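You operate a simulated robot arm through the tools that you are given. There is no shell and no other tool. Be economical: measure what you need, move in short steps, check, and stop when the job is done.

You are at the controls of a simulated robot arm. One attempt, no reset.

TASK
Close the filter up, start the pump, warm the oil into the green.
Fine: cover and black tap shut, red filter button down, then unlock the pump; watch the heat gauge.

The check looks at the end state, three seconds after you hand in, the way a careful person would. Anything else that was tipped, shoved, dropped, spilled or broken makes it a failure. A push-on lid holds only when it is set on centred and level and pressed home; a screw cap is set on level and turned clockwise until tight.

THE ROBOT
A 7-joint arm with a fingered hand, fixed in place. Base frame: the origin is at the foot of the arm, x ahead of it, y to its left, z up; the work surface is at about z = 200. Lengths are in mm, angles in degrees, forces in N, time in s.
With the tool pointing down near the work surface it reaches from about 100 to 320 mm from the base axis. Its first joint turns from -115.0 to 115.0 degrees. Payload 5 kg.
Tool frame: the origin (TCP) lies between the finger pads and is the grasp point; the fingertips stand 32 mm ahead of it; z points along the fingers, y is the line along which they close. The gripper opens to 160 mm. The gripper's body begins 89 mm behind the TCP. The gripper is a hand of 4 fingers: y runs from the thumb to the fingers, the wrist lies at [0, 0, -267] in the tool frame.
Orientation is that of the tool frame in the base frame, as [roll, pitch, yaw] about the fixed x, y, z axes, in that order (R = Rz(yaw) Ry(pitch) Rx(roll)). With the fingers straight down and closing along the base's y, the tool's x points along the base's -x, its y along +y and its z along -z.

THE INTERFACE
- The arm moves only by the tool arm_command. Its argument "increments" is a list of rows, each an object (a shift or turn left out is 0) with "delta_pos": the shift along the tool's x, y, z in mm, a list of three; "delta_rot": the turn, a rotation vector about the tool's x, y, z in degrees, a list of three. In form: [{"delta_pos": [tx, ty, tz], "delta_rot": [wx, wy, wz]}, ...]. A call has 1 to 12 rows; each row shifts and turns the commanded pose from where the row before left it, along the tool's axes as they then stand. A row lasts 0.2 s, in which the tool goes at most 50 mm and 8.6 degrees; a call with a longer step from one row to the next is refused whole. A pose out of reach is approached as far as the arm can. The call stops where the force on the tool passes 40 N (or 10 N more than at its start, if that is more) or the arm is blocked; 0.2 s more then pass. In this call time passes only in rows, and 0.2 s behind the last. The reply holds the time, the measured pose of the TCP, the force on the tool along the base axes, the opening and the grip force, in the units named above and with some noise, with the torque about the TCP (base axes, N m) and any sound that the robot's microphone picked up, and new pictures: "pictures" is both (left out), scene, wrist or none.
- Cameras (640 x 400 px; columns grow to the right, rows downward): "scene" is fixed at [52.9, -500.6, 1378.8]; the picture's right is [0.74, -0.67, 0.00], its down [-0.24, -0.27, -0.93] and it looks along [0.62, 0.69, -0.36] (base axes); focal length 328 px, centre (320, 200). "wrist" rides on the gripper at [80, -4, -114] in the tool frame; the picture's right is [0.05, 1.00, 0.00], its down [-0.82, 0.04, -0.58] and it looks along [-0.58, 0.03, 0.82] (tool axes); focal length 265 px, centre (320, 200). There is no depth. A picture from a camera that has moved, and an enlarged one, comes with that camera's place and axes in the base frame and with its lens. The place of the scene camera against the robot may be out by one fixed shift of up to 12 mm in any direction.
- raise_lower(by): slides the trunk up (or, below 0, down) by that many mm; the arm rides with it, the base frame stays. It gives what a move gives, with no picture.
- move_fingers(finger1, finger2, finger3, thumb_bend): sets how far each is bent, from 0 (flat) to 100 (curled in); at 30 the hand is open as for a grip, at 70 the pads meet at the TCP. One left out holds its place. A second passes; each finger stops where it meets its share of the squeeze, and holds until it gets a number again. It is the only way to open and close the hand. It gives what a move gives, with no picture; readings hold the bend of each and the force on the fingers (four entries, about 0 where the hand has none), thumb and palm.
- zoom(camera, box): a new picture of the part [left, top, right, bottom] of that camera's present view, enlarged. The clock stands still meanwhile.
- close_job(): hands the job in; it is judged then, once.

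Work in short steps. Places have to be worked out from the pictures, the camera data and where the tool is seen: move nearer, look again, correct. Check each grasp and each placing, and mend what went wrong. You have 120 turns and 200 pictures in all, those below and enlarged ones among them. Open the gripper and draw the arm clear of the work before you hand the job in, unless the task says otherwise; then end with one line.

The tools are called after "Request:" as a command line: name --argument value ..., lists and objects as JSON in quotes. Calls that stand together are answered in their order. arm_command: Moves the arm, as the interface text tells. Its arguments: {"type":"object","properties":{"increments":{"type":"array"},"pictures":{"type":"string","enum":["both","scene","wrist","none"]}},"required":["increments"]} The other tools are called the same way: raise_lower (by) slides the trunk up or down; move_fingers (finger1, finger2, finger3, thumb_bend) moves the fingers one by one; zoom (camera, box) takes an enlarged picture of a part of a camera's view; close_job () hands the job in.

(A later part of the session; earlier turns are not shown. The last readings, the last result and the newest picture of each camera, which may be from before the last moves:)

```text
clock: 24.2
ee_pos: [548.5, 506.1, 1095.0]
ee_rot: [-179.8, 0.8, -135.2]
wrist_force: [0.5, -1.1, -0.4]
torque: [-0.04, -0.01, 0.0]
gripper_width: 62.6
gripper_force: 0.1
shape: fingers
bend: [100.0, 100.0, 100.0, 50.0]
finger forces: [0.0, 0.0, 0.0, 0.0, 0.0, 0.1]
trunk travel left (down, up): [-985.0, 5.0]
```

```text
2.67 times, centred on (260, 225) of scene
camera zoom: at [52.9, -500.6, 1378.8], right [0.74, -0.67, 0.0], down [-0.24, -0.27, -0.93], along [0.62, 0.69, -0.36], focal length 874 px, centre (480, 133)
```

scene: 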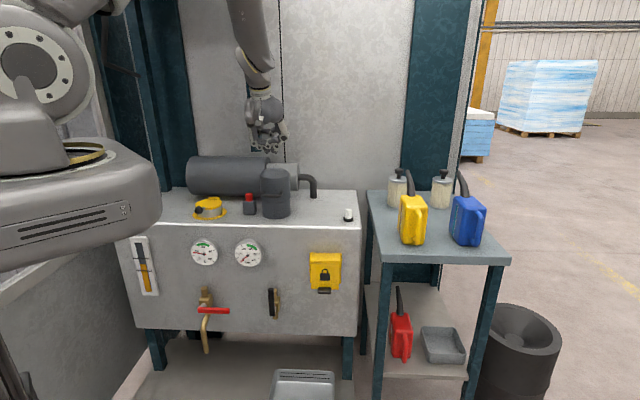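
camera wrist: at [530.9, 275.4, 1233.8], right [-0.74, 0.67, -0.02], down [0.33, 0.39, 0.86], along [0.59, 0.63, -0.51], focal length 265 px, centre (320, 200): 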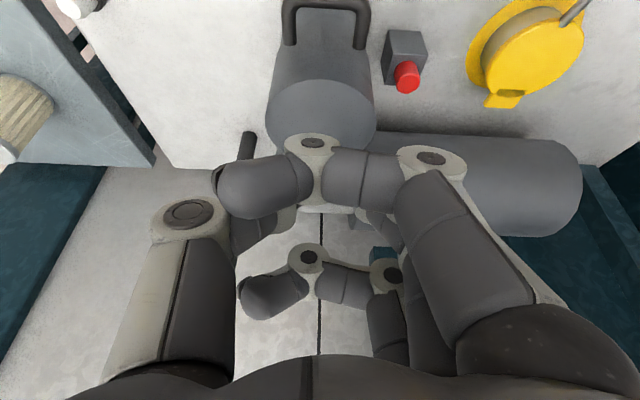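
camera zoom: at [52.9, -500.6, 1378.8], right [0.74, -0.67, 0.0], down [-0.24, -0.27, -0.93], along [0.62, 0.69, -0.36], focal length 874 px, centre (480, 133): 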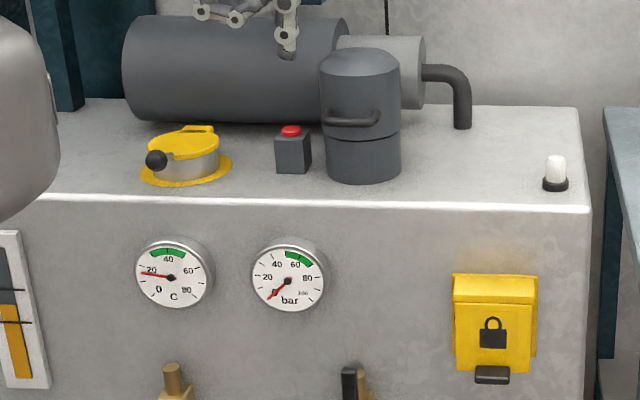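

The button latched down. Next is the black tap: I retreat from the machine and turn the tool horizontal before lowering the trunk.

Request:
arm_command --increments '[{"delta_pos": [47, 0, 0]}, {"delta_pos": [47, 0, 0]}, {"delta_pos": [47, 0, 0]}, {"delta_pos": [47, 0, 0]}, {"delta_pos": [47, 0, 0]}, {"delta_pos": [47, 0, 0]}]' --pictures "none"

Request:
arm_command --increments '[{"delta_rot": [0, -7.5, 0]}, {"delta_rot": [0, -7.5, 0]}, {"delta_rot": [0, -7.5, 0]}, {"delta_rot": [0, -7.5, 0]}, {"delta_rot": [0, -7.5, 0]}, {"delta_rot": [0, -7.5, 0]}, {"delta_rot": [0, -7.5, 0]}, {"delta_rot": [0, -7.5, 0]}, {"delta_rot": [0, -7.5, 0]}, {"delta_rot": [0, -7.5, 0]}, {"delta_rot": [0, -7.5, 0]}, {"delta_rot": [0, -7.5, 0]}]' --pictures "both"

```text
clock: 25.6
ee_pos: [347.8, 307.7, 1089.0]
ee_rot: [-179.8, 0.8, -135.1]
wrist_force: [-0.7, 0.7, 0.1]
torque: [0.05, -0.04, 0.0]
gripper_width: 62.7
gripper_force: 0.1
shape: fingers
bend: [100.0, 100.0, 100.0, 50.0]
finger forces: [0.1, 0.0, 0.0, 0.1, 0.0, 0.0]
trunk travel left (down, up): [-985.0, 5.0]
```

```text
clock: 28.2
ee_pos: [381.0, 350.9, 1072.1]
ee_rot: [-21.3, 89.2, 23.7]
wrist_force: [-0.6, 0.4, 0.4]
torque: [-0.02, 0.02, -0.02]
gripper_width: 62.2
gripper_force: 0.0
shape: fingers
bend: [100.0, 100.0, 100.0, 50.0]
finger forces: [0.1, 0.0, 0.0, 0.0, 0.1, 0.1]
out of reach, approached as far as the arm can: row 4, 5, 6, 7
trunk travel left (down, up): [-985.0, 5.0]
camera wrist: at [305.5, 267.3, 990.5], right [-0.7, 0.71, -0.06], down [-0.45, -0.38, 0.81], along [0.55, 0.59, 0.59], focal length 265 px, centre (320, 200)
```

scene: 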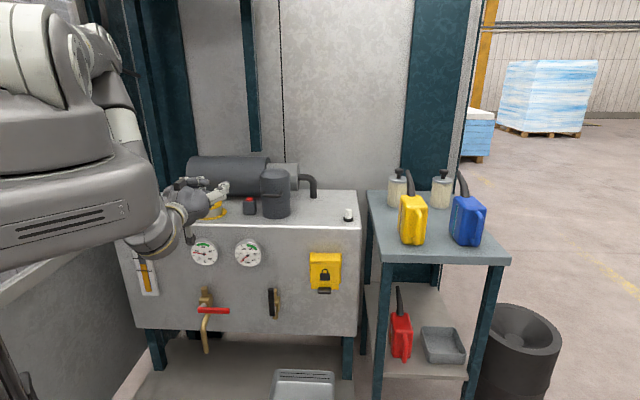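
wrist: 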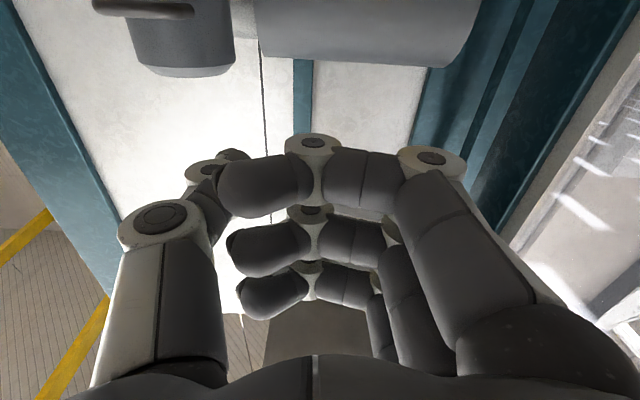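

With the tool horizontal the camera looks upward. A 45° downward pitch gives a level view of the panel, so I pitch back by 45° and lower the trunk.

Request:
arm_command --increments '[{"delta_rot": [0, 7.5, 0]}, {"delta_rot": [0, 7.5, 0]}, {"delta_rot": [0, 7.5, 0]}, {"delta_rot": [0, 7.5, 0]}, {"delta_rot": [0, 7.5, 0]}, {"delta_rot": [0, 7.5, 0]}]' --pictures "none"

Request:
raise_lower --by -200

Request:
raise_lower --by -200

Request:
arm_command --increments '[{"delta_pos": [0, 0, 0]}]' --pictures "both"

```text
clock: 29.6
ee_pos: [383.9, 348.3, 1073.3]
ee_rot: [-179.6, 45.6, -134.7]
wrist_force: [-0.1, 0.5, -1.1]
torque: [0.03, -0.02, 0.05]
gripper_width: 62.1
gripper_force: 0.0
shape: fingers
bend: [100.0, 100.0, 100.0, 50.0]
finger forces: [0.1, 0.0, 0.0, 0.0, 0.0, 0.0]
trunk travel left (down, up): [-985.0, 5.0]
```

```text
clock: 31.8
ee_pos: [385.0, 348.5, 873.9]
ee_rot: [-179.7, 45.7, -134.9]
wrist_force: [-0.3, -0.7, 0.5]
torque: [0.02, 0.02, -0.01]
gripper_width: 62.0
gripper_force: 0.1
shape: fingers
bend: [100.0, 100.0, 100.0, 50.0]
finger forces: [0.0, 0.1, 0.1, 0.0, 0.0, 0.1]
trunk travel left (down, up): [-785.0, 205.0]
```

```text
clock: 33.9
ee_pos: [384.9, 348.1, 672.1]
ee_rot: [-179.7, 45.8, -135.0]
wrist_force: [0.3, 0.0, -0.1]
torque: [0.01, 0.04, 0.01]
gripper_width: 62.2
gripper_force: 0.0
shape: fingers
bend: [100.0, 100.0, 100.0, 50.0]
finger forces: [0.1, 0.0, 0.1, 0.1, 0.0, 0.0]
trunk travel left (down, up): [-585.0, 405.0]
```

```text
clock: 34.3
ee_pos: [385.1, 347.8, 673.3]
ee_rot: [-179.7, 45.8, -134.9]
wrist_force: [0.3, -0.6, 0.3]
torque: [-0.02, -0.02, -0.02]
gripper_width: 62.1
gripper_force: 0.0
shape: fingers
bend: [100.0, 100.0, 100.0, 50.0]
finger forces: [0.0, 0.1, 0.0, 0.0, 0.0, 0.0]
trunk travel left (down, up): [-585.0, 405.0]
camera wrist: at [290.7, 248.4, 694.7], right [-0.73, 0.68, -0.04], down [0.08, 0.14, 0.99], along [0.68, 0.72, -0.16], focal length 265 px, centre (320, 200)
```

scene: 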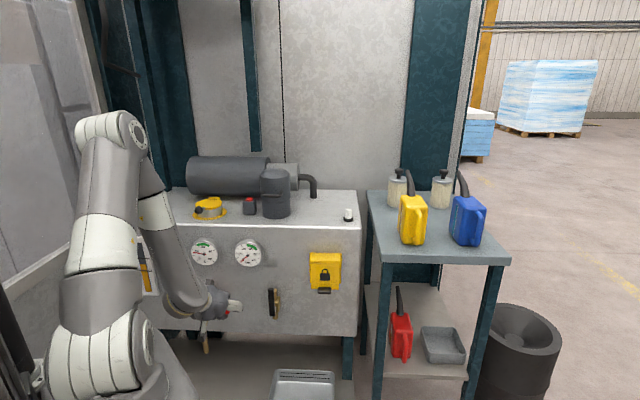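
wrist: 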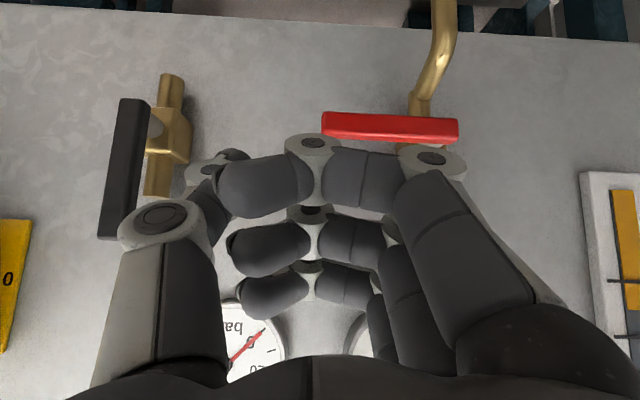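

The black lever pivots near its bottom and points up (z≈583–697, D≈592, lateral ≈180), so closing means swinging its top to the right to lie flat like the red one. I bring the thumb tip to the left of the lever's upper part.

Request:
arm_command --increments '[{"delta_pos": [-3.6, -33, -3.5]}, {"delta_pos": [-3.6, -34, -3.5]}, {"delta_pos": [-14, 0, 14.3]}, {"delta_pos": [-14, 0, 14.3]}]' --pictures "both"

Request:
zoom --camera "scene" --box '[200, 250, 320, 340]'

```text
clock: 35.3
ee_pos: [460.2, 329.2, 684.2]
ee_rot: [-179.8, 45.7, -135.0]
wrist_force: [-0.2, 0.3, 0.1]
torque: [0.0, -0.01, -0.01]
gripper_width: 62.1
gripper_force: 0.1
shape: fingers
bend: [100.0, 100.0, 100.0, 50.0]
finger forces: [0.0, 0.1, 0.1, 0.1, 0.1, 0.0]
trunk travel left (down, up): [-585.0, 405.0]
camera wrist: at [365.9, 228.6, 706.1], right [-0.73, 0.68, -0.04], down [0.08, 0.14, 0.99], along [0.68, 0.72, -0.16], focal length 265 px, centre (320, 200)
```

scene: 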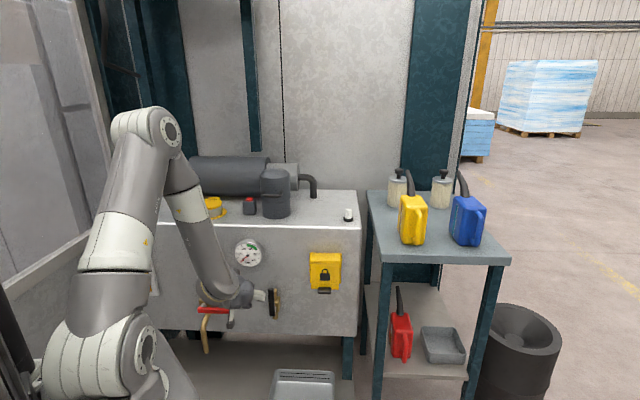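
wrist: 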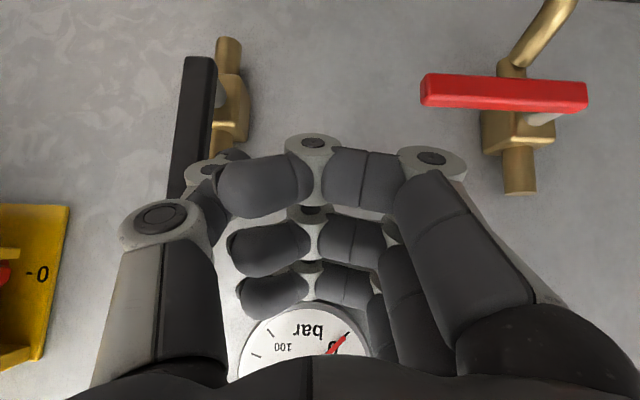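

```text
4.44 times, centred on (260, 295) of scene
camera zoom: at [52.9, -500.6, 1378.8], right [0.74, -0.67, 0.0], down [-0.24, -0.27, -0.93], along [0.62, 0.69, -0.36], focal length 1456 px, centre (587, -222)
```

zoom: 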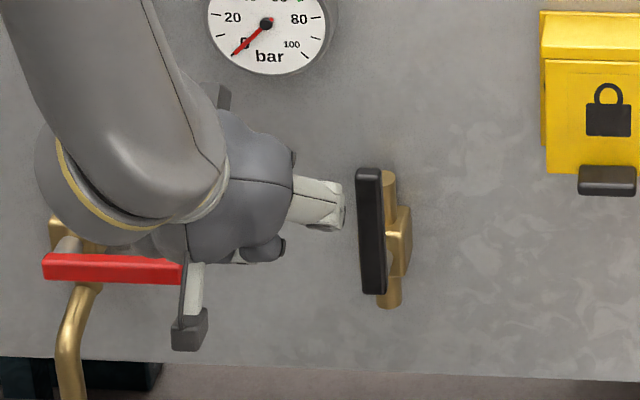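

The thumb tip is just left of the lever's upper part. I go 20 mm forward past the lever face, then push right.

Request:
arm_command --increments '[{"delta_pos": [-7, 0, 7.1]}, {"delta_pos": [-7, 0, 7.1]}, {"delta_pos": [0, -12, 0]}, {"delta_pos": [0, -12, 0]}, {"delta_pos": [-1, -12, -1]}, {"delta_pos": [0, -10, 0]}]' --pictures "wrist"

Request:
zoom --camera "scene" --box '[200, 250, 320, 340]'

```text
clock: 36.7
ee_pos: [507.6, 309.8, 685.1]
ee_rot: [-179.6, 45.7, -134.9]
wrist_force: [-0.1, -0.8, -0.7]
torque: [0.0, -0.02, -0.03]
gripper_width: 62.0
gripper_force: 0.0
shape: fingers
bend: [100.0, 100.0, 100.0, 50.0]
finger forces: [0.1, 0.0, 0.0, 0.0, 0.1, 0.0]
trunk travel left (down, up): [-585.0, 405.0]
camera wrist: at [413.6, 210.1, 706.8], right [-0.73, 0.68, -0.04], down [0.08, 0.14, 0.99], along [0.68, 0.72, -0.16], focal length 265 px, centre (320, 200)
```

wrist: 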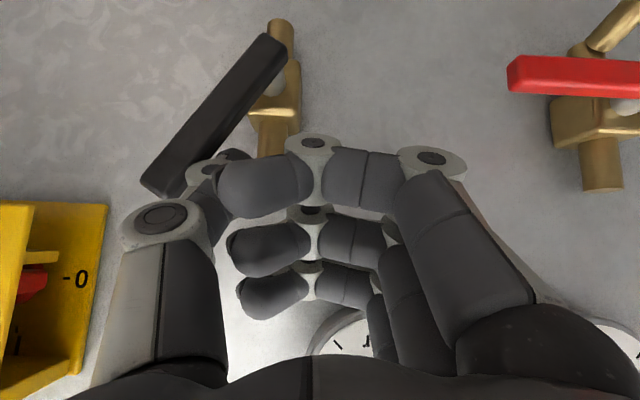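

```text
4.44 times, centred on (260, 295) of scene
camera zoom: at [52.9, -500.6, 1378.8], right [0.74, -0.67, 0.0], down [-0.24, -0.27, -0.93], along [0.62, 0.69, -0.36], focal length 1456 px, centre (587, -222)
```

zoom: 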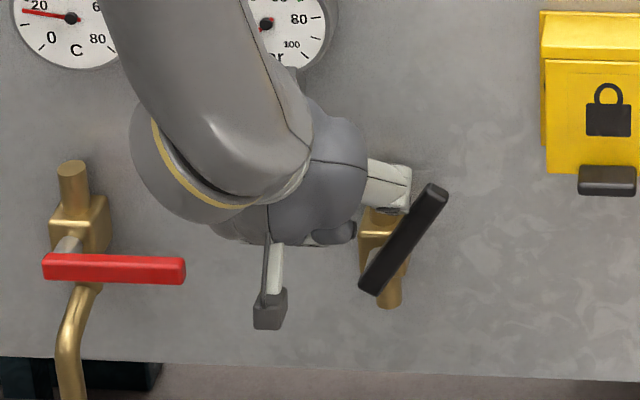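

The lever is swinging with almost no force (about 38°). I continue along its arc, right and down.

Request:
arm_command --increments '[{"delta_pos": [5.4, -14.5, 5.2]}, {"delta_pos": [5.4, -14.5, 5.2]}, {"delta_pos": [9.6, -9, 9.4]}, {"delta_pos": [9.6, -7, 9.4]}]' --pictures "wrist"

Request:
zoom --camera "scene" --box '[200, 250, 320, 340]'

```text
clock: 37.7
ee_pos: [536.8, 278.2, 642.0]
ee_rot: [-179.7, 45.8, -135.0]
wrist_force: [0.7, 0.5, -0.2]
torque: [0.04, -0.02, 0.0]
gripper_width: 62.1
gripper_force: 0.2
shape: fingers
bend: [100.0, 100.0, 100.0, 50.0]
finger forces: [0.1, 0.1, 0.0, 0.0, 0.0, 0.1]
trunk travel left (down, up): [-585.0, 405.0]
camera wrist: at [444.7, 178.1, 664.4], right [-0.73, 0.68, -0.04], down [0.08, 0.14, 0.99], along [0.68, 0.72, -0.16], focal length 265 px, centre (320, 200)
```

wrist: 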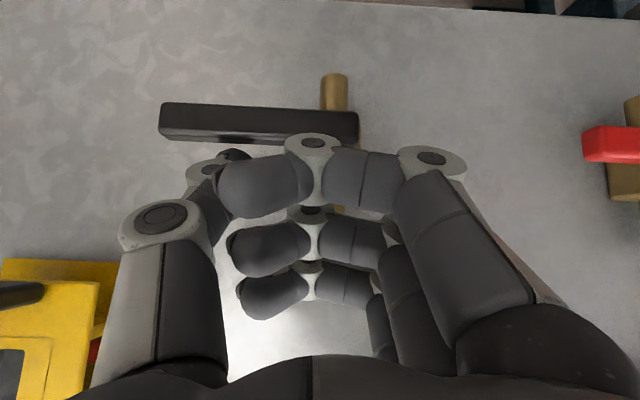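

```text
4.44 times, centred on (260, 295) of scene
camera zoom: at [52.9, -500.6, 1378.8], right [0.74, -0.67, 0.0], down [-0.24, -0.27, -0.93], along [0.62, 0.69, -0.36], focal length 1456 px, centre (587, -222)
```

zoom: 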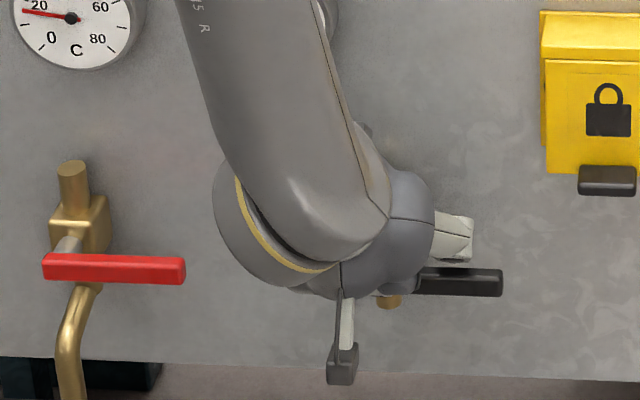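

The lever is nearly horizontal. I push down a little further to find its stop.

Request:
arm_command --increments '[{"delta_pos": [2.9, 0, 2.8]}, {"delta_pos": [2.2, 0, 2.1]}, {"delta_pos": [2.2, 0, 2.1]}, {"delta_pos": [1.5, 0, 1.4]}, {"delta_pos": [1.5, 0, 1.4]}]' --pictures "none"

Request:
zoom --camera "scene" --box '[200, 250, 320, 340]'

```text
clock: 38.9
ee_pos: [539.9, 281.3, 633.4]
ee_rot: [-179.3, 46.3, -134.5]
wrist_force: [4.6, 4.8, 39.0]
torque: [-1.01, -1.88, 0.41]
gripper_width: 62.2
gripper_force: 16.5
shape: fingers
bend: [100.0, 100.0, 100.0, 50.0]
finger forces: [0.1, 0.1, 0.0, 0.0, 33.3, 0.1]
trunk travel left (down, up): [-585.0, 405.0]
```

```text
4.44 times, centred on (260, 295) of scene
camera zoom: at [52.9, -500.6, 1378.8], right [0.74, -0.67, 0.0], down [-0.24, -0.27, -0.93], along [0.62, 0.69, -0.36], focal length 1456 px, centre (587, -222)
```

zoom: 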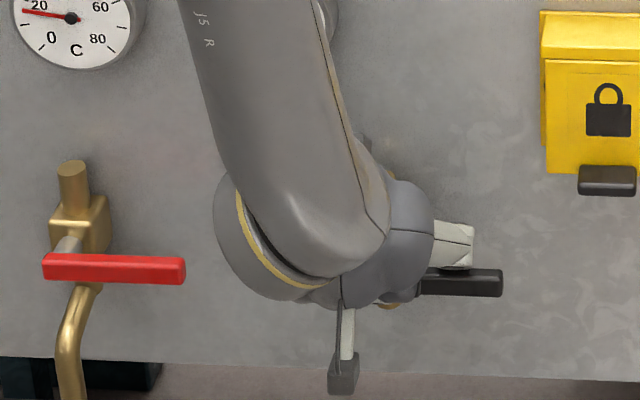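

The stop is reached at 39 N with the lever horizontal: the tap is shut. I back away, move right and pitch the tool level, ready to lift the yellow flap by its tab at about D 585, lateral 358, z 695.

Request:
arm_command --increments '[{"delta_pos": [-14.3, 0, -14]}, {"delta_pos": [35, 0, -35]}, {"delta_pos": [35, 0, -35]}, {"delta_pos": [0, -41, 0]}, {"delta_pos": [0, -41, 0]}, {"delta_pos": [0, -41, 0]}]' --pictures "none"

Request:
arm_command --increments '[{"delta_rot": [0, -7.3, 0]}, {"delta_rot": [0, -7.3, 0]}, {"delta_rot": [0, -7.3, 0]}, {"delta_rot": [0, -7.3, 0]}, {"delta_rot": [0, -7.3, 0]}, {"delta_rot": [0, -7.3, 0]}]' --pictures "both"

Request:
zoom --camera "scene" --box '[230, 240, 370, 350]'

```text
clock: 40.3
ee_pos: [554.0, 123.5, 647.8]
ee_rot: [-179.8, 45.7, -135.0]
wrist_force: [0.5, 0.4, 0.4]
torque: [0.0, 0.0, -0.02]
gripper_width: 62.0
gripper_force: 0.1
shape: fingers
bend: [100.0, 100.0, 100.0, 50.0]
finger forces: [0.0, 0.0, 0.0, 0.0, 0.0, 0.1]
trunk travel left (down, up): [-585.0, 405.0]
```

```text
clock: 41.7
ee_pos: [556.0, 123.1, 649.0]
ee_rot: [-139.5, 89.6, -94.8]
wrist_force: [0.8, 0.6, 0.9]
torque: [-0.01, 0.04, -0.02]
gripper_width: 62.2
gripper_force: 0.0
shape: fingers
bend: [100.0, 100.0, 100.0, 50.0]
finger forces: [0.0, 0.0, 0.0, 0.0, 0.0, 0.1]
trunk travel left (down, up): [-585.0, 405.0]
camera wrist: at [478.2, 38.3, 569.0], right [-0.7, 0.71, -0.06], down [-0.44, -0.37, 0.82], along [0.56, 0.6, 0.57], focal length 265 px, centre (320, 200)
```

scene: 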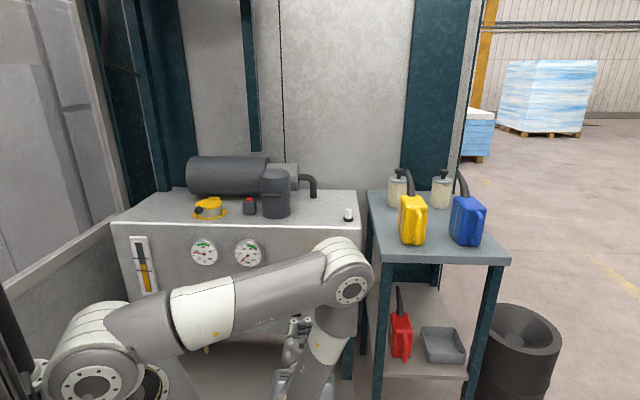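
wrist: 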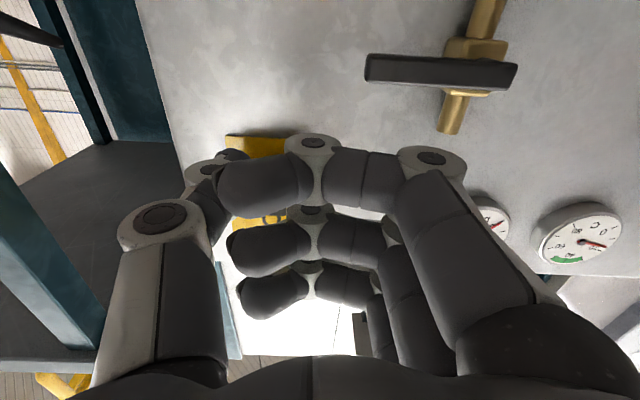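

```text
3.64 times, centred on (300, 295) of scene
camera zoom: at [52.9, -500.6, 1378.8], right [0.74, -0.67, 0.0], down [-0.24, -0.27, -0.93], along [0.62, 0.69, -0.36], focal length 1192 px, centre (393, -146)
```

zoom: 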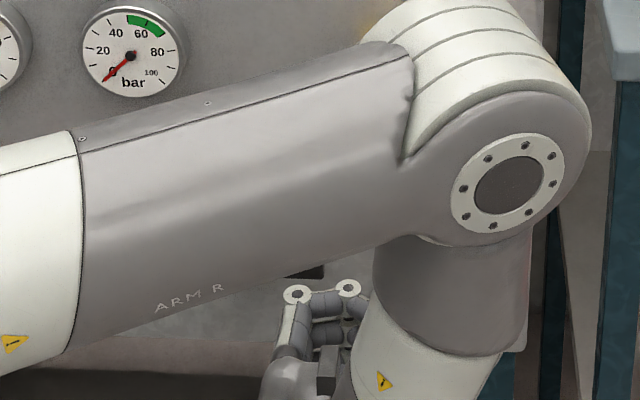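

The elbow now hides the flap from the scene camera, but the thumb tip calibration (tool y −52, z +40) checks out in the wrist view. I advance the tip below the tab.

Request:
arm_command --increments '[{"delta_pos": [-15, 0, 0]}, {"delta_pos": [0, 0, 25]}, {"delta_pos": [0, 0, 25]}, {"delta_pos": [0, 0, 20]}, {"delta_pos": [0, 0, 10]}]' --pictures "both"

```text
clock: 42.9
ee_pos: [611.7, 178.3, 662.6]
ee_rot: [-155.6, 89.5, -110.8]
wrist_force: [-1.2, 1.0, 0.2]
torque: [-0.01, 0.01, -0.01]
gripper_width: 62.3
gripper_force: 0.0
shape: fingers
bend: [100.0, 100.0, 100.0, 50.0]
finger forces: [0.0, 0.0, 0.0, 0.0, 0.0, 0.1]
trunk travel left (down, up): [-585.0, 405.0]
camera wrist: at [534.3, 94.5, 582.6], right [-0.7, 0.71, -0.06], down [-0.44, -0.37, 0.82], along [0.56, 0.6, 0.57], focal length 265 px, centre (320, 200)
```

scene: 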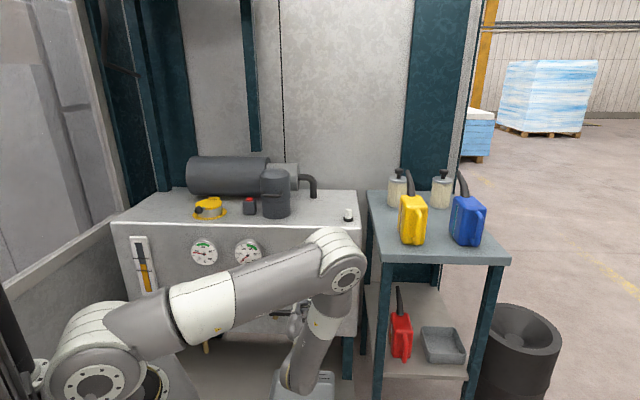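
wrist: 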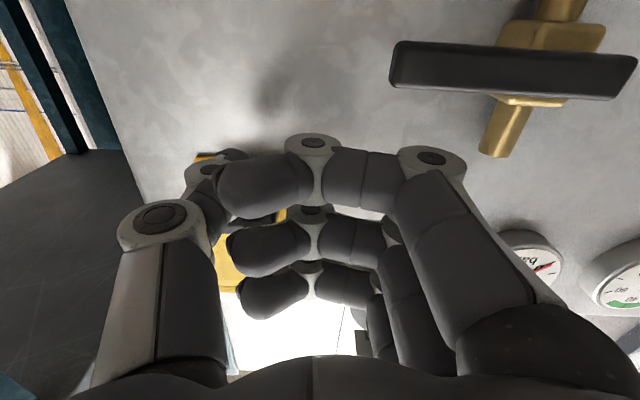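

The tip is under the tab region. I raise slowly and watch for contact.

Request:
arm_command --increments '[{"delta_pos": [-6, 0, 0]}, {"delta_pos": [-6, 0, 0]}, {"delta_pos": [-6, 0, 0]}, {"delta_pos": [-6, 0, 0]}, {"delta_pos": [-6, 0, 0]}]' --pictures "wrist"

Request:
zoom --camera "wrist" --box '[150, 80, 350, 320]'

```text
clock: 44.2
ee_pos: [608.6, 175.1, 684.0]
ee_rot: [156.8, 88.1, -158.8]
wrist_force: [-2.5, -1.9, -13.9]
torque: [0.27, 0.74, -0.1]
gripper_width: 61.8
gripper_force: 6.8
shape: fingers
bend: [100.0, 100.0, 100.0, 50.0]
finger forces: [0.0, 0.1, 0.0, 0.0, 13.8, 0.1]
trunk travel left (down, up): [-585.0, 405.0]
stopped in row 5: the force on the tool passed its limit at 42 N (the readings are from after the stop); the commanded pose is now the measured one
camera wrist: at [529.0, 91.5, 606.9], right [-0.7, 0.71, -0.04], down [-0.42, -0.36, 0.83], along [0.58, 0.6, 0.55], focal length 265 px, centre (320, 200)
```

wrist: 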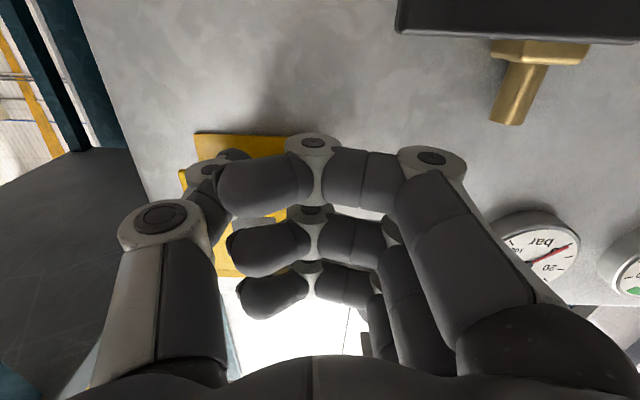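

```text
1.67 times, centred on (250, 200) of wrist
camera zoom: at [529.0, 91.5, 606.9], right [-0.7, 0.71, -0.04], down [-0.42, -0.36, 0.83], along [0.58, 0.6, 0.55], focal length 442 px, centre (437, 200)
```

zoom: 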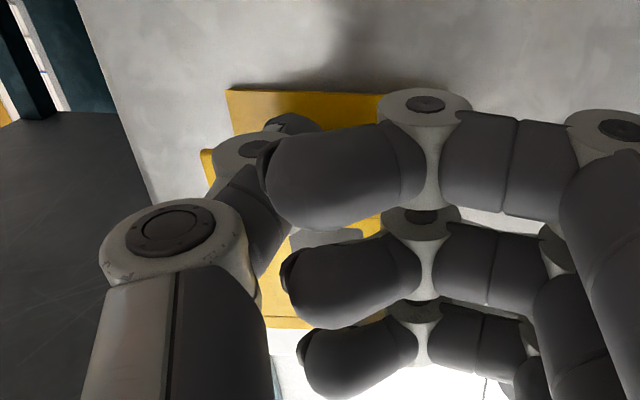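

The tip touched the flap's fixed lower edge, not the tab. From this view the tab protrudes from the flap front at about D 575, z 712, and the flap is likely hinged directly above, so it needs pulling outward. I back up so the thumb is under the tab, preload it upward and then drag outward and up.

Request:
arm_command --increments '[{"delta_pos": [4, 0, -6]}, {"delta_pos": [0, -3, -6]}, {"delta_pos": [-6, 0, 0]}, {"delta_pos": [-4, 0, 0]}, {"delta_pos": [-3, 0, 0]}]' --pictures "wrist"

Request:
zoom --camera "wrist" --box '[150, 80, 350, 320]'

```text
clock: 45.5
ee_pos: [600.8, 162.6, 687.3]
ee_rot: [152.8, 87.2, -163.2]
wrist_force: [-3.9, -0.5, -12.1]
torque: [0.15, 0.68, -0.09]
gripper_width: 61.6
gripper_force: 6.1
shape: fingers
bend: [100.0, 100.0, 100.0, 51.0]
finger forces: [0.0, 0.1, 0.0, 0.0, 13.0, 0.1]
trunk travel left (down, up): [-585.0, 405.0]
stopped in row 5: the force on the tool passed its limit at 42 N (the readings are from after the stop); the commanded pose is now the measured one
camera wrist: at [519.9, 79.4, 612.6], right [-0.7, 0.72, -0.03], down [-0.41, -0.36, 0.84], along [0.59, 0.6, 0.54], focal length 265 px, centre (320, 200)
```

wrist: 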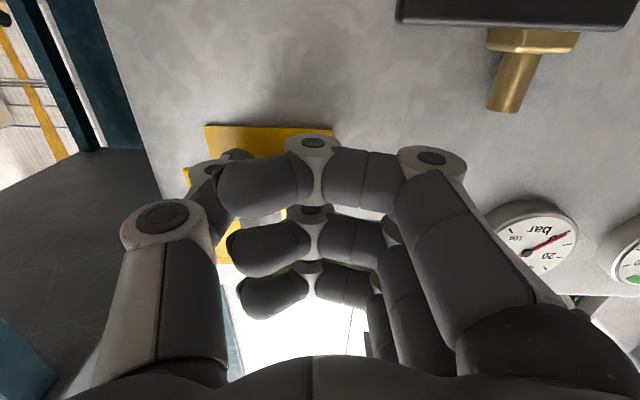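

```text
1.67 times, centred on (250, 200) of wrist
camera zoom: at [519.9, 79.4, 612.6], right [-0.7, 0.72, -0.03], down [-0.41, -0.36, 0.84], along [0.59, 0.6, 0.54], focal length 442 px, centre (437, 200)
```

zoom: 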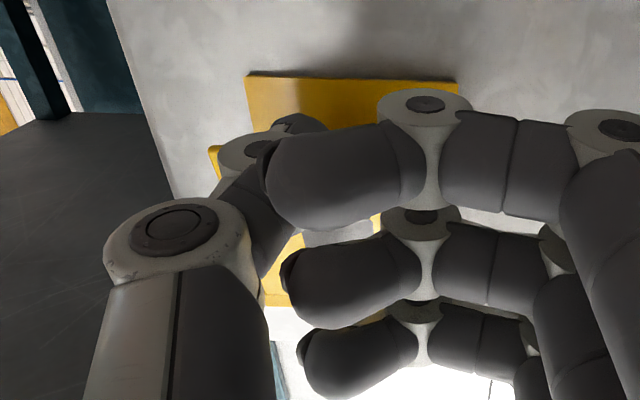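

The thumb is now preloaded (≈12 N) under the tab. I drag outward and upward along the expected arc.

Request:
arm_command --increments '[{"delta_pos": [-3, 0, -6]}, {"delta_pos": [-3, 0, -7]}, {"delta_pos": [-3.5, 0, -7]}, {"delta_pos": [-4, 0, -7]}]' --pictures "wrist"

Request:
zoom --camera "scene" --box '[230, 220, 370, 330]'

```text
clock: 46.3
ee_pos: [585.8, 146.2, 696.5]
ee_rot: [151.7, 86.6, -164.5]
wrist_force: [-2.4, -0.2, -6.1]
torque: [0.09, 0.42, -0.06]
gripper_width: 61.7
gripper_force: 3.5
shape: fingers
bend: [100.0, 100.0, 100.0, 51.0]
finger forces: [0.0, 0.0, 0.1, 0.0, 7.1, 0.0]
trunk travel left (down, up): [-585.0, 405.0]
stopped in row 4: the force on the tool passed its limit at 42 N (the readings are from after the stop); the commanded pose is now the measured one
camera wrist: at [503.8, 63.6, 621.9], right [-0.7, 0.72, -0.02], down [-0.4, -0.36, 0.85], along [0.6, 0.6, 0.53], focal length 265 px, centre (320, 200)
```

wrist: 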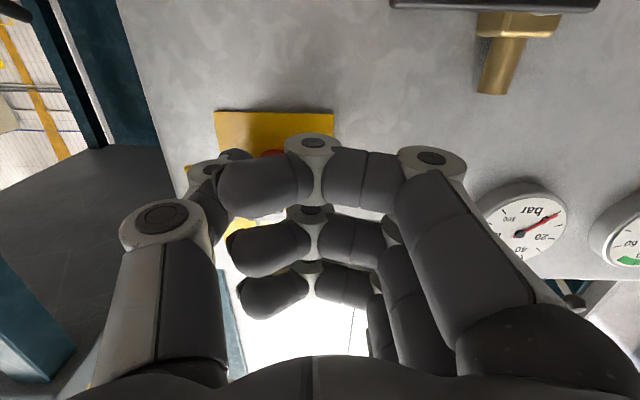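

```text
3.64 times, centred on (300, 275) of scene
camera zoom: at [52.9, -500.6, 1378.8], right [0.74, -0.67, 0.0], down [-0.24, -0.27, -0.93], along [0.62, 0.69, -0.36], focal length 1192 px, centre (393, -73)
```

zoom: 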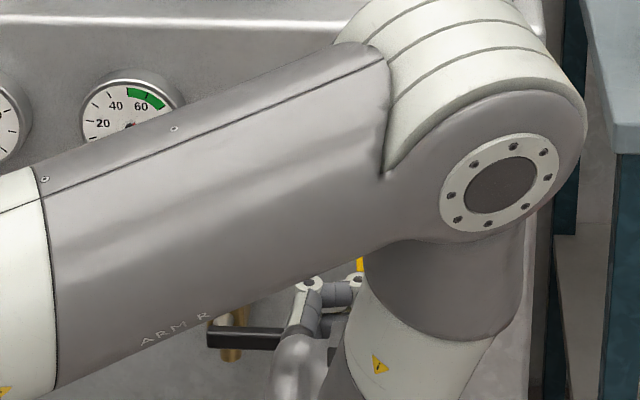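

I check whether the flap moved.

Request:
zoom --camera "wrist" --box '[160, 90, 340, 260]'

```text
2.35 times, centred on (250, 175) of wrist
camera zoom: at [503.8, 63.6, 621.9], right [-0.7, 0.72, -0.02], down [-0.4, -0.36, 0.85], along [0.6, 0.6, 0.53], focal length 624 px, centre (485, 259)
```

zoom: 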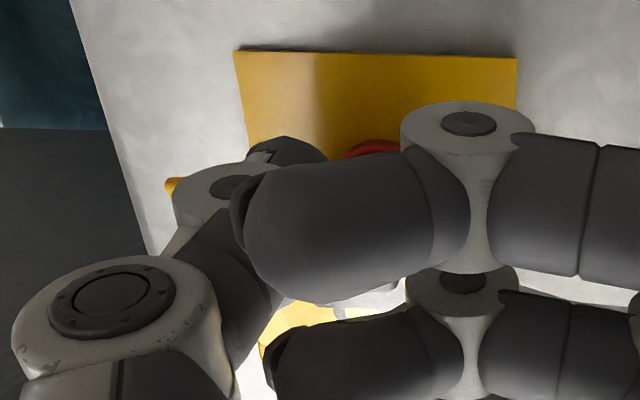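

The flap has swung out somewhat (more back plate and red switch visible). I keep dragging, mostly outward.

Request:
arm_command --increments '[{"delta_pos": [-2, 0, -8]}, {"delta_pos": [-3, 0, -8]}, {"delta_pos": [-4, 0, -7]}, {"delta_pos": [-4, 0, -7]}]' --pictures "none"

Request:
zoom --camera "wrist" --box '[120, 60, 360, 280]'

```text
clock: 47.3
ee_pos: [565.4, 127.3, 712.5]
ee_rot: [151.8, 86.9, -164.2]
wrist_force: [-0.1, -0.4, -1.9]
torque: [0.02, 0.13, -0.07]
gripper_width: 62.1
gripper_force: 0.9
shape: fingers
bend: [100.0, 100.0, 100.0, 50.0]
finger forces: [0.0, 0.0, 0.0, 0.1, 2.0, 0.0]
trunk travel left (down, up): [-585.0, 405.0]
```

```text
1.82 times, centred on (240, 170) of wrist
camera zoom: at [483.9, 43.2, 636.6], right [-0.7, 0.72, -0.03], down [-0.4, -0.36, 0.84], along [0.6, 0.6, 0.54], focal length 483 px, centre (466, 254)
```

zoom: 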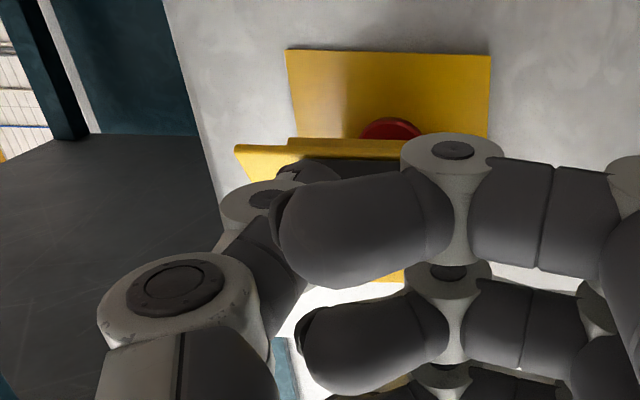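

The flap is now visibly swinging open (hinge at about D 640, z 805), and a red rotary knob is visible behind it. I continue along the arc, increasingly upward.

Request:
arm_command --increments '[{"delta_pos": [-9, 0, -7]}, {"delta_pos": [-10, 0, -6]}, {"delta_pos": [-9, 0, -5]}, {"delta_pos": [-11, 0, -4]}, {"delta_pos": [-11, 0, -3]}, {"delta_pos": [-10, 0, -2]}]' --pictures "none"

Request:
zoom --camera "wrist" --box '[120, 40, 400, 280]'

```text
clock: 48.2
ee_pos: [553.1, 110.2, 737.6]
ee_rot: [150.3, 86.1, -166.1]
wrist_force: [-6.9, -4.8, -5.7]
torque: [0.12, 0.42, -0.42]
gripper_width: 61.8
gripper_force: 5.3
shape: fingers
bend: [100.0, 100.0, 100.0, 50.0]
finger forces: [0.1, 0.0, 0.0, 0.0, 10.2, 0.0]
trunk travel left (down, up): [-585.0, 405.0]
stopped in row 4: the force on the tool passed its limit at 44 N (the readings are from after the stop); the commanded pose is now the measured one
```

```text
1.67 times, centred on (260, 160) of wrist
camera zoom: at [468.6, 27.5, 664.9], right [-0.69, 0.72, -0.02], down [-0.39, -0.35, 0.85], along [0.61, 0.59, 0.53], focal length 442 px, centre (420, 267)
```

zoom: 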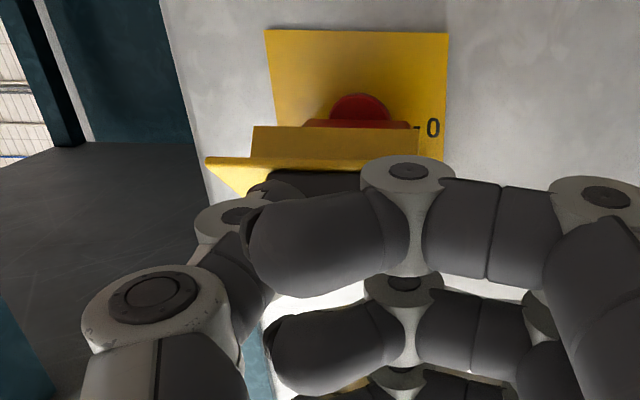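

The resistance looks like damping, high while moving and falling off at rest. The knob behind points at "0". I continue slower along the arc.

Request:
arm_command --increments '[{"delta_pos": [-4, 0, -3]}, {"delta_pos": [-4.5, 0, -3]}, {"delta_pos": [-5, 0, -2.5]}, {"delta_pos": [-5, 0, -2.5]}, {"delta_pos": [-5, 0, -2]}, {"delta_pos": [-5, 0, -2]}, {"delta_pos": [-5, 0, -1.5]}, {"delta_pos": [-5, 0, -1.5]}, {"delta_pos": [-5, 0, -1]}, {"delta_pos": [-5, 0, -1]}]' --pictures "none"

Request:
zoom --camera "wrist" --box '[120, 20, 400, 280]'

```text
clock: 50.4
ee_pos: [540.7, 98.4, 789.4]
ee_rot: [151.3, 86.2, -165.0]
wrist_force: [-0.2, 0.0, 0.4]
torque: [0.03, 0.0, 0.0]
gripper_width: 62.0
gripper_force: 0.0
shape: fingers
bend: [100.0, 100.0, 100.0, 50.0]
finger forces: [0.0, 0.0, 0.0, 0.0, 0.1, 0.0]
trunk travel left (down, up): [-585.0, 405.0]
```

```text
1.54 times, centred on (260, 150) of wrist
camera zoom: at [458.2, 14.5, 715.6], right [-0.69, 0.72, -0.02], down [-0.39, -0.35, 0.85], along [0.6, 0.59, 0.53], focal length 408 px, centre (412, 277)
```

zoom: 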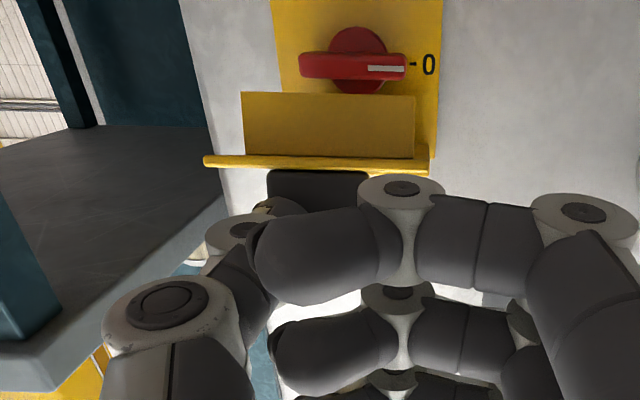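

The flap stays by itself, now about 60° up; the thumb seems to have lost contact at the tab's outer edge. I check the scene.

Request:
zoom --camera "scene" --box '[230, 200, 390, 330]'

Request:
zoom --camera "wrist" --box '[190, 80, 310, 200]'

```text
3.08 times, centred on (310, 265) of scene
camera zoom: at [52.9, -500.6, 1378.8], right [0.74, -0.67, 0.0], down [-0.24, -0.27, -0.93], along [0.62, 0.69, -0.36], focal length 1008 px, centre (351, 0)
```

zoom: 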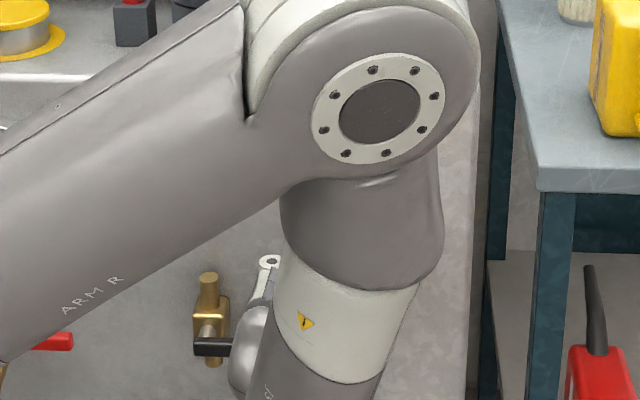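

```text
3.33 times, centred on (250, 140) of wrist
camera zoom: at [458.2, 14.5, 715.6], right [-0.69, 0.72, -0.02], down [-0.39, -0.35, 0.85], along [0.6, 0.59, 0.53], focal length 885 px, centre (553, 400)
```

zoom: 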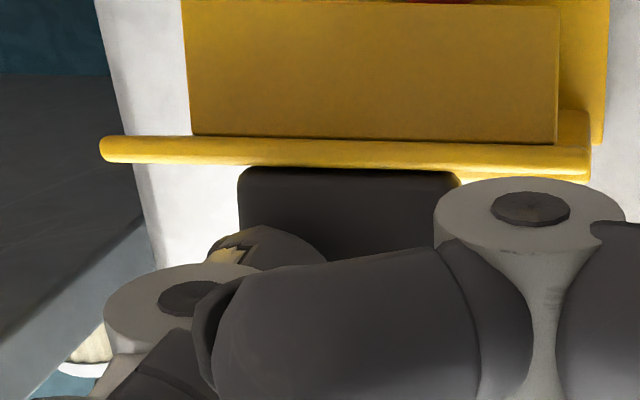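

The tip is probably just outside the tab. I drop 35 mm, go 38 mm further in under the flap and lift again slowly.

Request:
arm_command --increments '[{"delta_pos": [18, 0, 0]}, {"delta_pos": [18, 0, 0]}, {"delta_pos": [0, 0, 19]}, {"delta_pos": [0, 0, 19]}, {"delta_pos": [-7, 0, 0]}, {"delta_pos": [-6, 0, 0]}, {"delta_pos": [-5, 0, 0]}]' --pictures "none"

Request:
zoom --camera "wrist" --box '[120, 20, 400, 280]'

```text
clock: 52.0
ee_pos: [566.7, 121.4, 767.4]
ee_rot: [149.3, 85.8, -167.3]
wrist_force: [-31.9, -22.9, -13.0]
torque: [0.26, 0.79, -2.09]
gripper_width: 61.3
gripper_force: 20.3
shape: fingers
bend: [100.0, 100.0, 100.0, 51.0]
finger forces: [0.0, 0.0, 0.1, 0.1, 40.3, 0.1]
trunk travel left (down, up): [-585.0, 405.0]
```

```text
1.54 times, centred on (260, 150) of wrist
camera zoom: at [481.4, 38.4, 694.5], right [-0.69, 0.73, -0.01], down [-0.39, -0.35, 0.85], along [0.61, 0.59, 0.53], focal length 408 px, centre (412, 277)
```

zoom: 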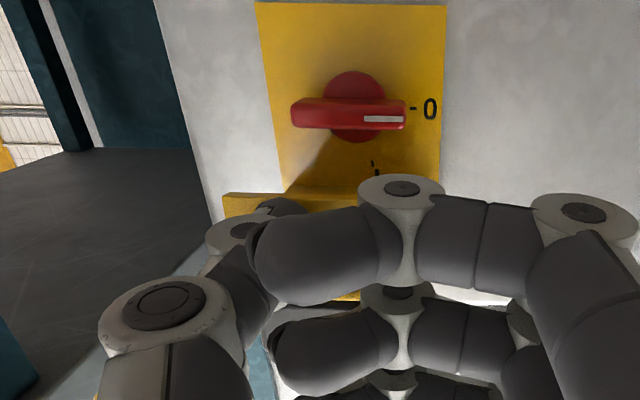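

Working the geometry through: the tab itself now stands outward-up and my tip was pushing on its outer side. I drop down, go further in under the flap's inner face (tip at D≈580), then lift.

Request:
arm_command --increments '[{"delta_pos": [4, 0, -8]}, {"delta_pos": [20, 0, 0]}, {"delta_pos": [18, 0, 0]}, {"delta_pos": [0, 0, 20]}, {"delta_pos": [0, 0, 20]}, {"delta_pos": [0, 0, 18]}, {"delta_pos": [-10, 0, 0]}, {"delta_pos": [-8, 0, 0]}]' --pictures "none"

Request:
zoom --camera "wrist" --box '[120, 20, 400, 280]'

```text
clock: 53.8
ee_pos: [603.1, 158.6, 741.9]
ee_rot: [151.0, 86.1, -165.4]
wrist_force: [-0.2, 0.0, -4.7]
torque: [0.03, -0.08, 0.04]
gripper_width: 62.5
gripper_force: 2.5
shape: fingers
bend: [100.0, 100.0, 100.0, 50.0]
finger forces: [0.0, 0.0, 4.3, 0.0, 0.0, 0.0]
trunk travel left (down, up): [-585.0, 405.0]
```

```text
1.54 times, centred on (260, 150) of wrist
camera zoom: at [519.1, 75.1, 668.1], right [-0.69, 0.72, -0.02], down [-0.39, -0.35, 0.85], along [0.61, 0.59, 0.53], focal length 408 px, centre (412, 277)
```

zoom: 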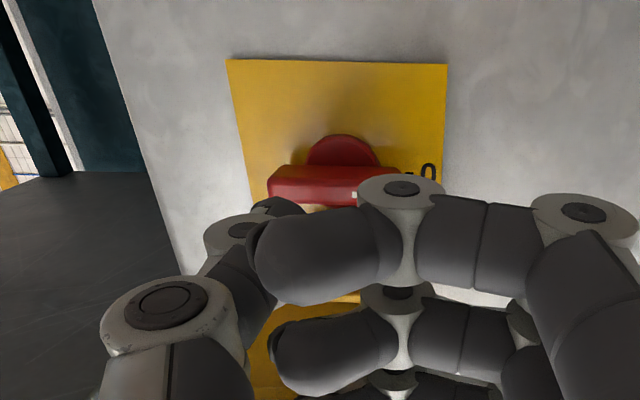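

Finger 3 at the top of the hand now bears on the flap from below. I push straight up slowly to swing the flap higher.

Request:
arm_command --increments '[{"delta_pos": [-5, 0, 0]}, {"delta_pos": [-5, 0, 0]}, {"delta_pos": [-5, 0, 0]}, {"delta_pos": [-5, 0, 0]}, {"delta_pos": [-5, 0, 0]}, {"delta_pos": [-5, 0, 0]}, {"delta_pos": [-5, 0, 0]}, {"delta_pos": [-5, 0, 0]}, {"delta_pos": [-5, 0, 0]}, {"delta_pos": [-5, 0, 0]}]' --pictures "both"

```text
clock: 54.4
ee_pos: [599.1, 157.0, 742.8]
ee_rot: [150.5, 84.9, -166.2]
wrist_force: [0.9, 1.7, -16.5]
torque: [0.19, -0.17, -0.05]
gripper_width: 62.4
gripper_force: 8.2
shape: fingers
bend: [100.0, 100.0, 99.0, 50.0]
finger forces: [0.0, 0.1, 16.5, 0.1, 0.0, 0.1]
trunk travel left (down, up): [-585.0, 405.0]
stopped in row 2: the force on the tool passed its limit at 46 N (the readings are from after the stop); the commanded pose is now the measured one
camera wrist: at [515.7, 73.2, 671.4], right [-0.69, 0.73, -0.01], down [-0.38, -0.35, 0.86], along [0.62, 0.59, 0.51], focal length 265 px, centre (320, 200)
```

scene: 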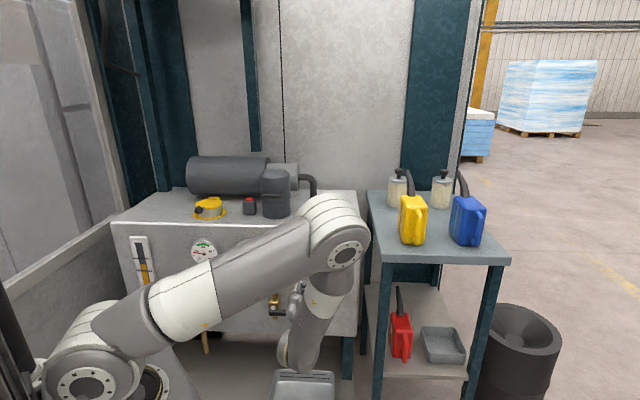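
wrist: 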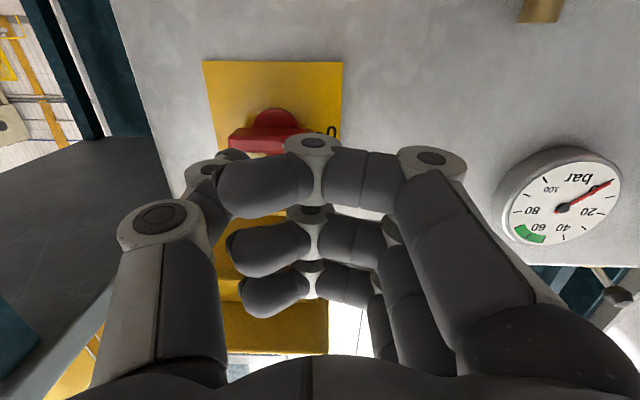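

The flap's hinge friction is strong here, but it holds itself. I withdraw down and back to see how open it is.

Request:
arm_command --increments '[{"delta_pos": [15, 0, 0]}, {"delta_pos": [25, 0, -20]}, {"delta_pos": [20, 0, -40]}, {"delta_pos": [20, 0, -45]}, {"delta_pos": [0, 40, -20]}, {"delta_pos": [0, 40, 0]}]' --pictures "both"

```text
clock: 55.8
ee_pos: [449.0, 127.3, 676.7]
ee_rot: [150.7, 85.3, -166.0]
wrist_force: [-0.6, -0.1, 0.8]
torque: [0.02, 0.01, -0.02]
gripper_width: 61.9
gripper_force: 0.1
shape: fingers
bend: [100.0, 100.0, 100.0, 50.0]
finger forces: [0.0, 0.0, 0.0, 0.1, 0.0, 0.1]
trunk travel left (down, up): [-585.0, 405.0]
camera wrist: at [365.3, 44.0, 605.3], right [-0.69, 0.72, -0.01], down [-0.38, -0.35, 0.86], along [0.62, 0.59, 0.52], focal length 265 px, centre (320, 200)
```

scene: 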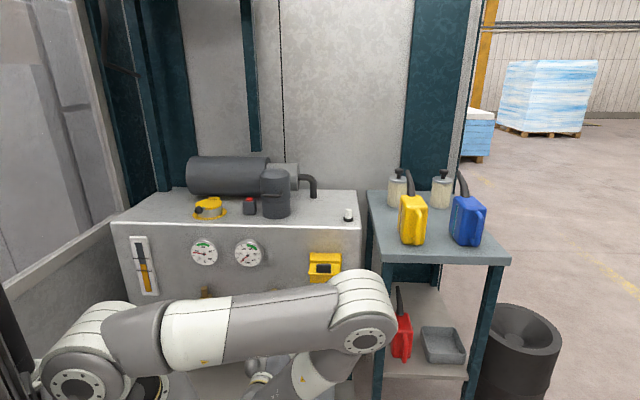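
wrist: 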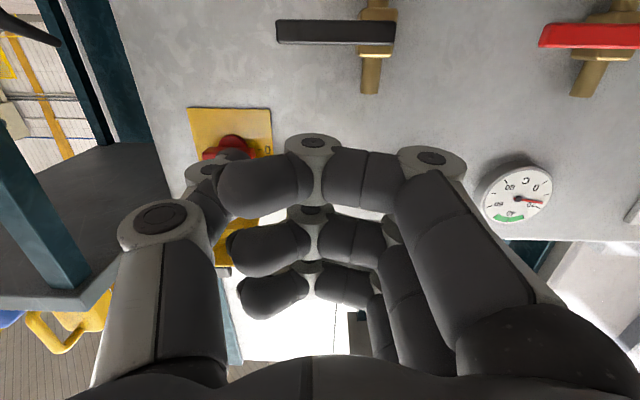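

Now the scene camera sees the flap. I zoom in.

Request:
zoom --camera "scene" --box '[280, 230, 370, 310]'

Request:
zoom --camera "wrist" --box '[140, 80, 340, 290]'

```text
5.00 times, centred on (325, 270) of scene
camera zoom: at [52.9, -500.6, 1378.8], right [0.74, -0.67, 0.0], down [-0.24, -0.27, -0.93], along [0.62, 0.69, -0.36], focal length 1638 px, centre (295, -150)
```

zoom: 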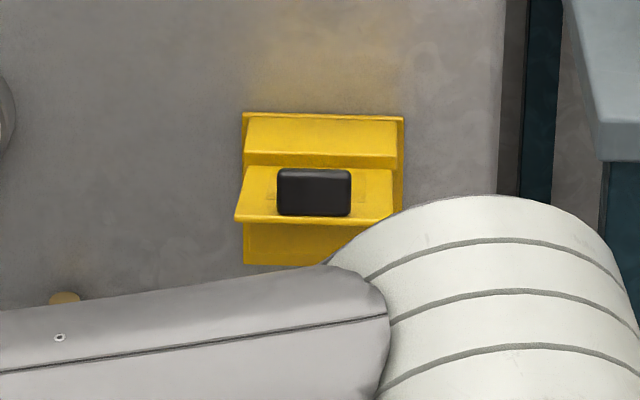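

```text
1.90 times, centred on (240, 185) of wrist
camera zoom: at [365.3, 44.0, 605.3], right [-0.69, 0.72, -0.01], down [-0.38, -0.35, 0.86], along [0.62, 0.59, 0.52], focal length 506 px, centre (472, 229)
```

zoom: 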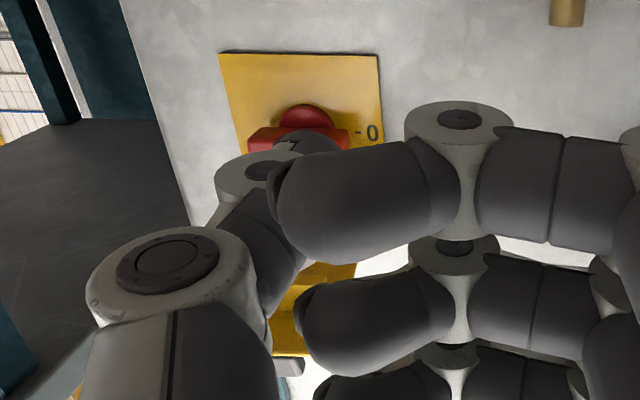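

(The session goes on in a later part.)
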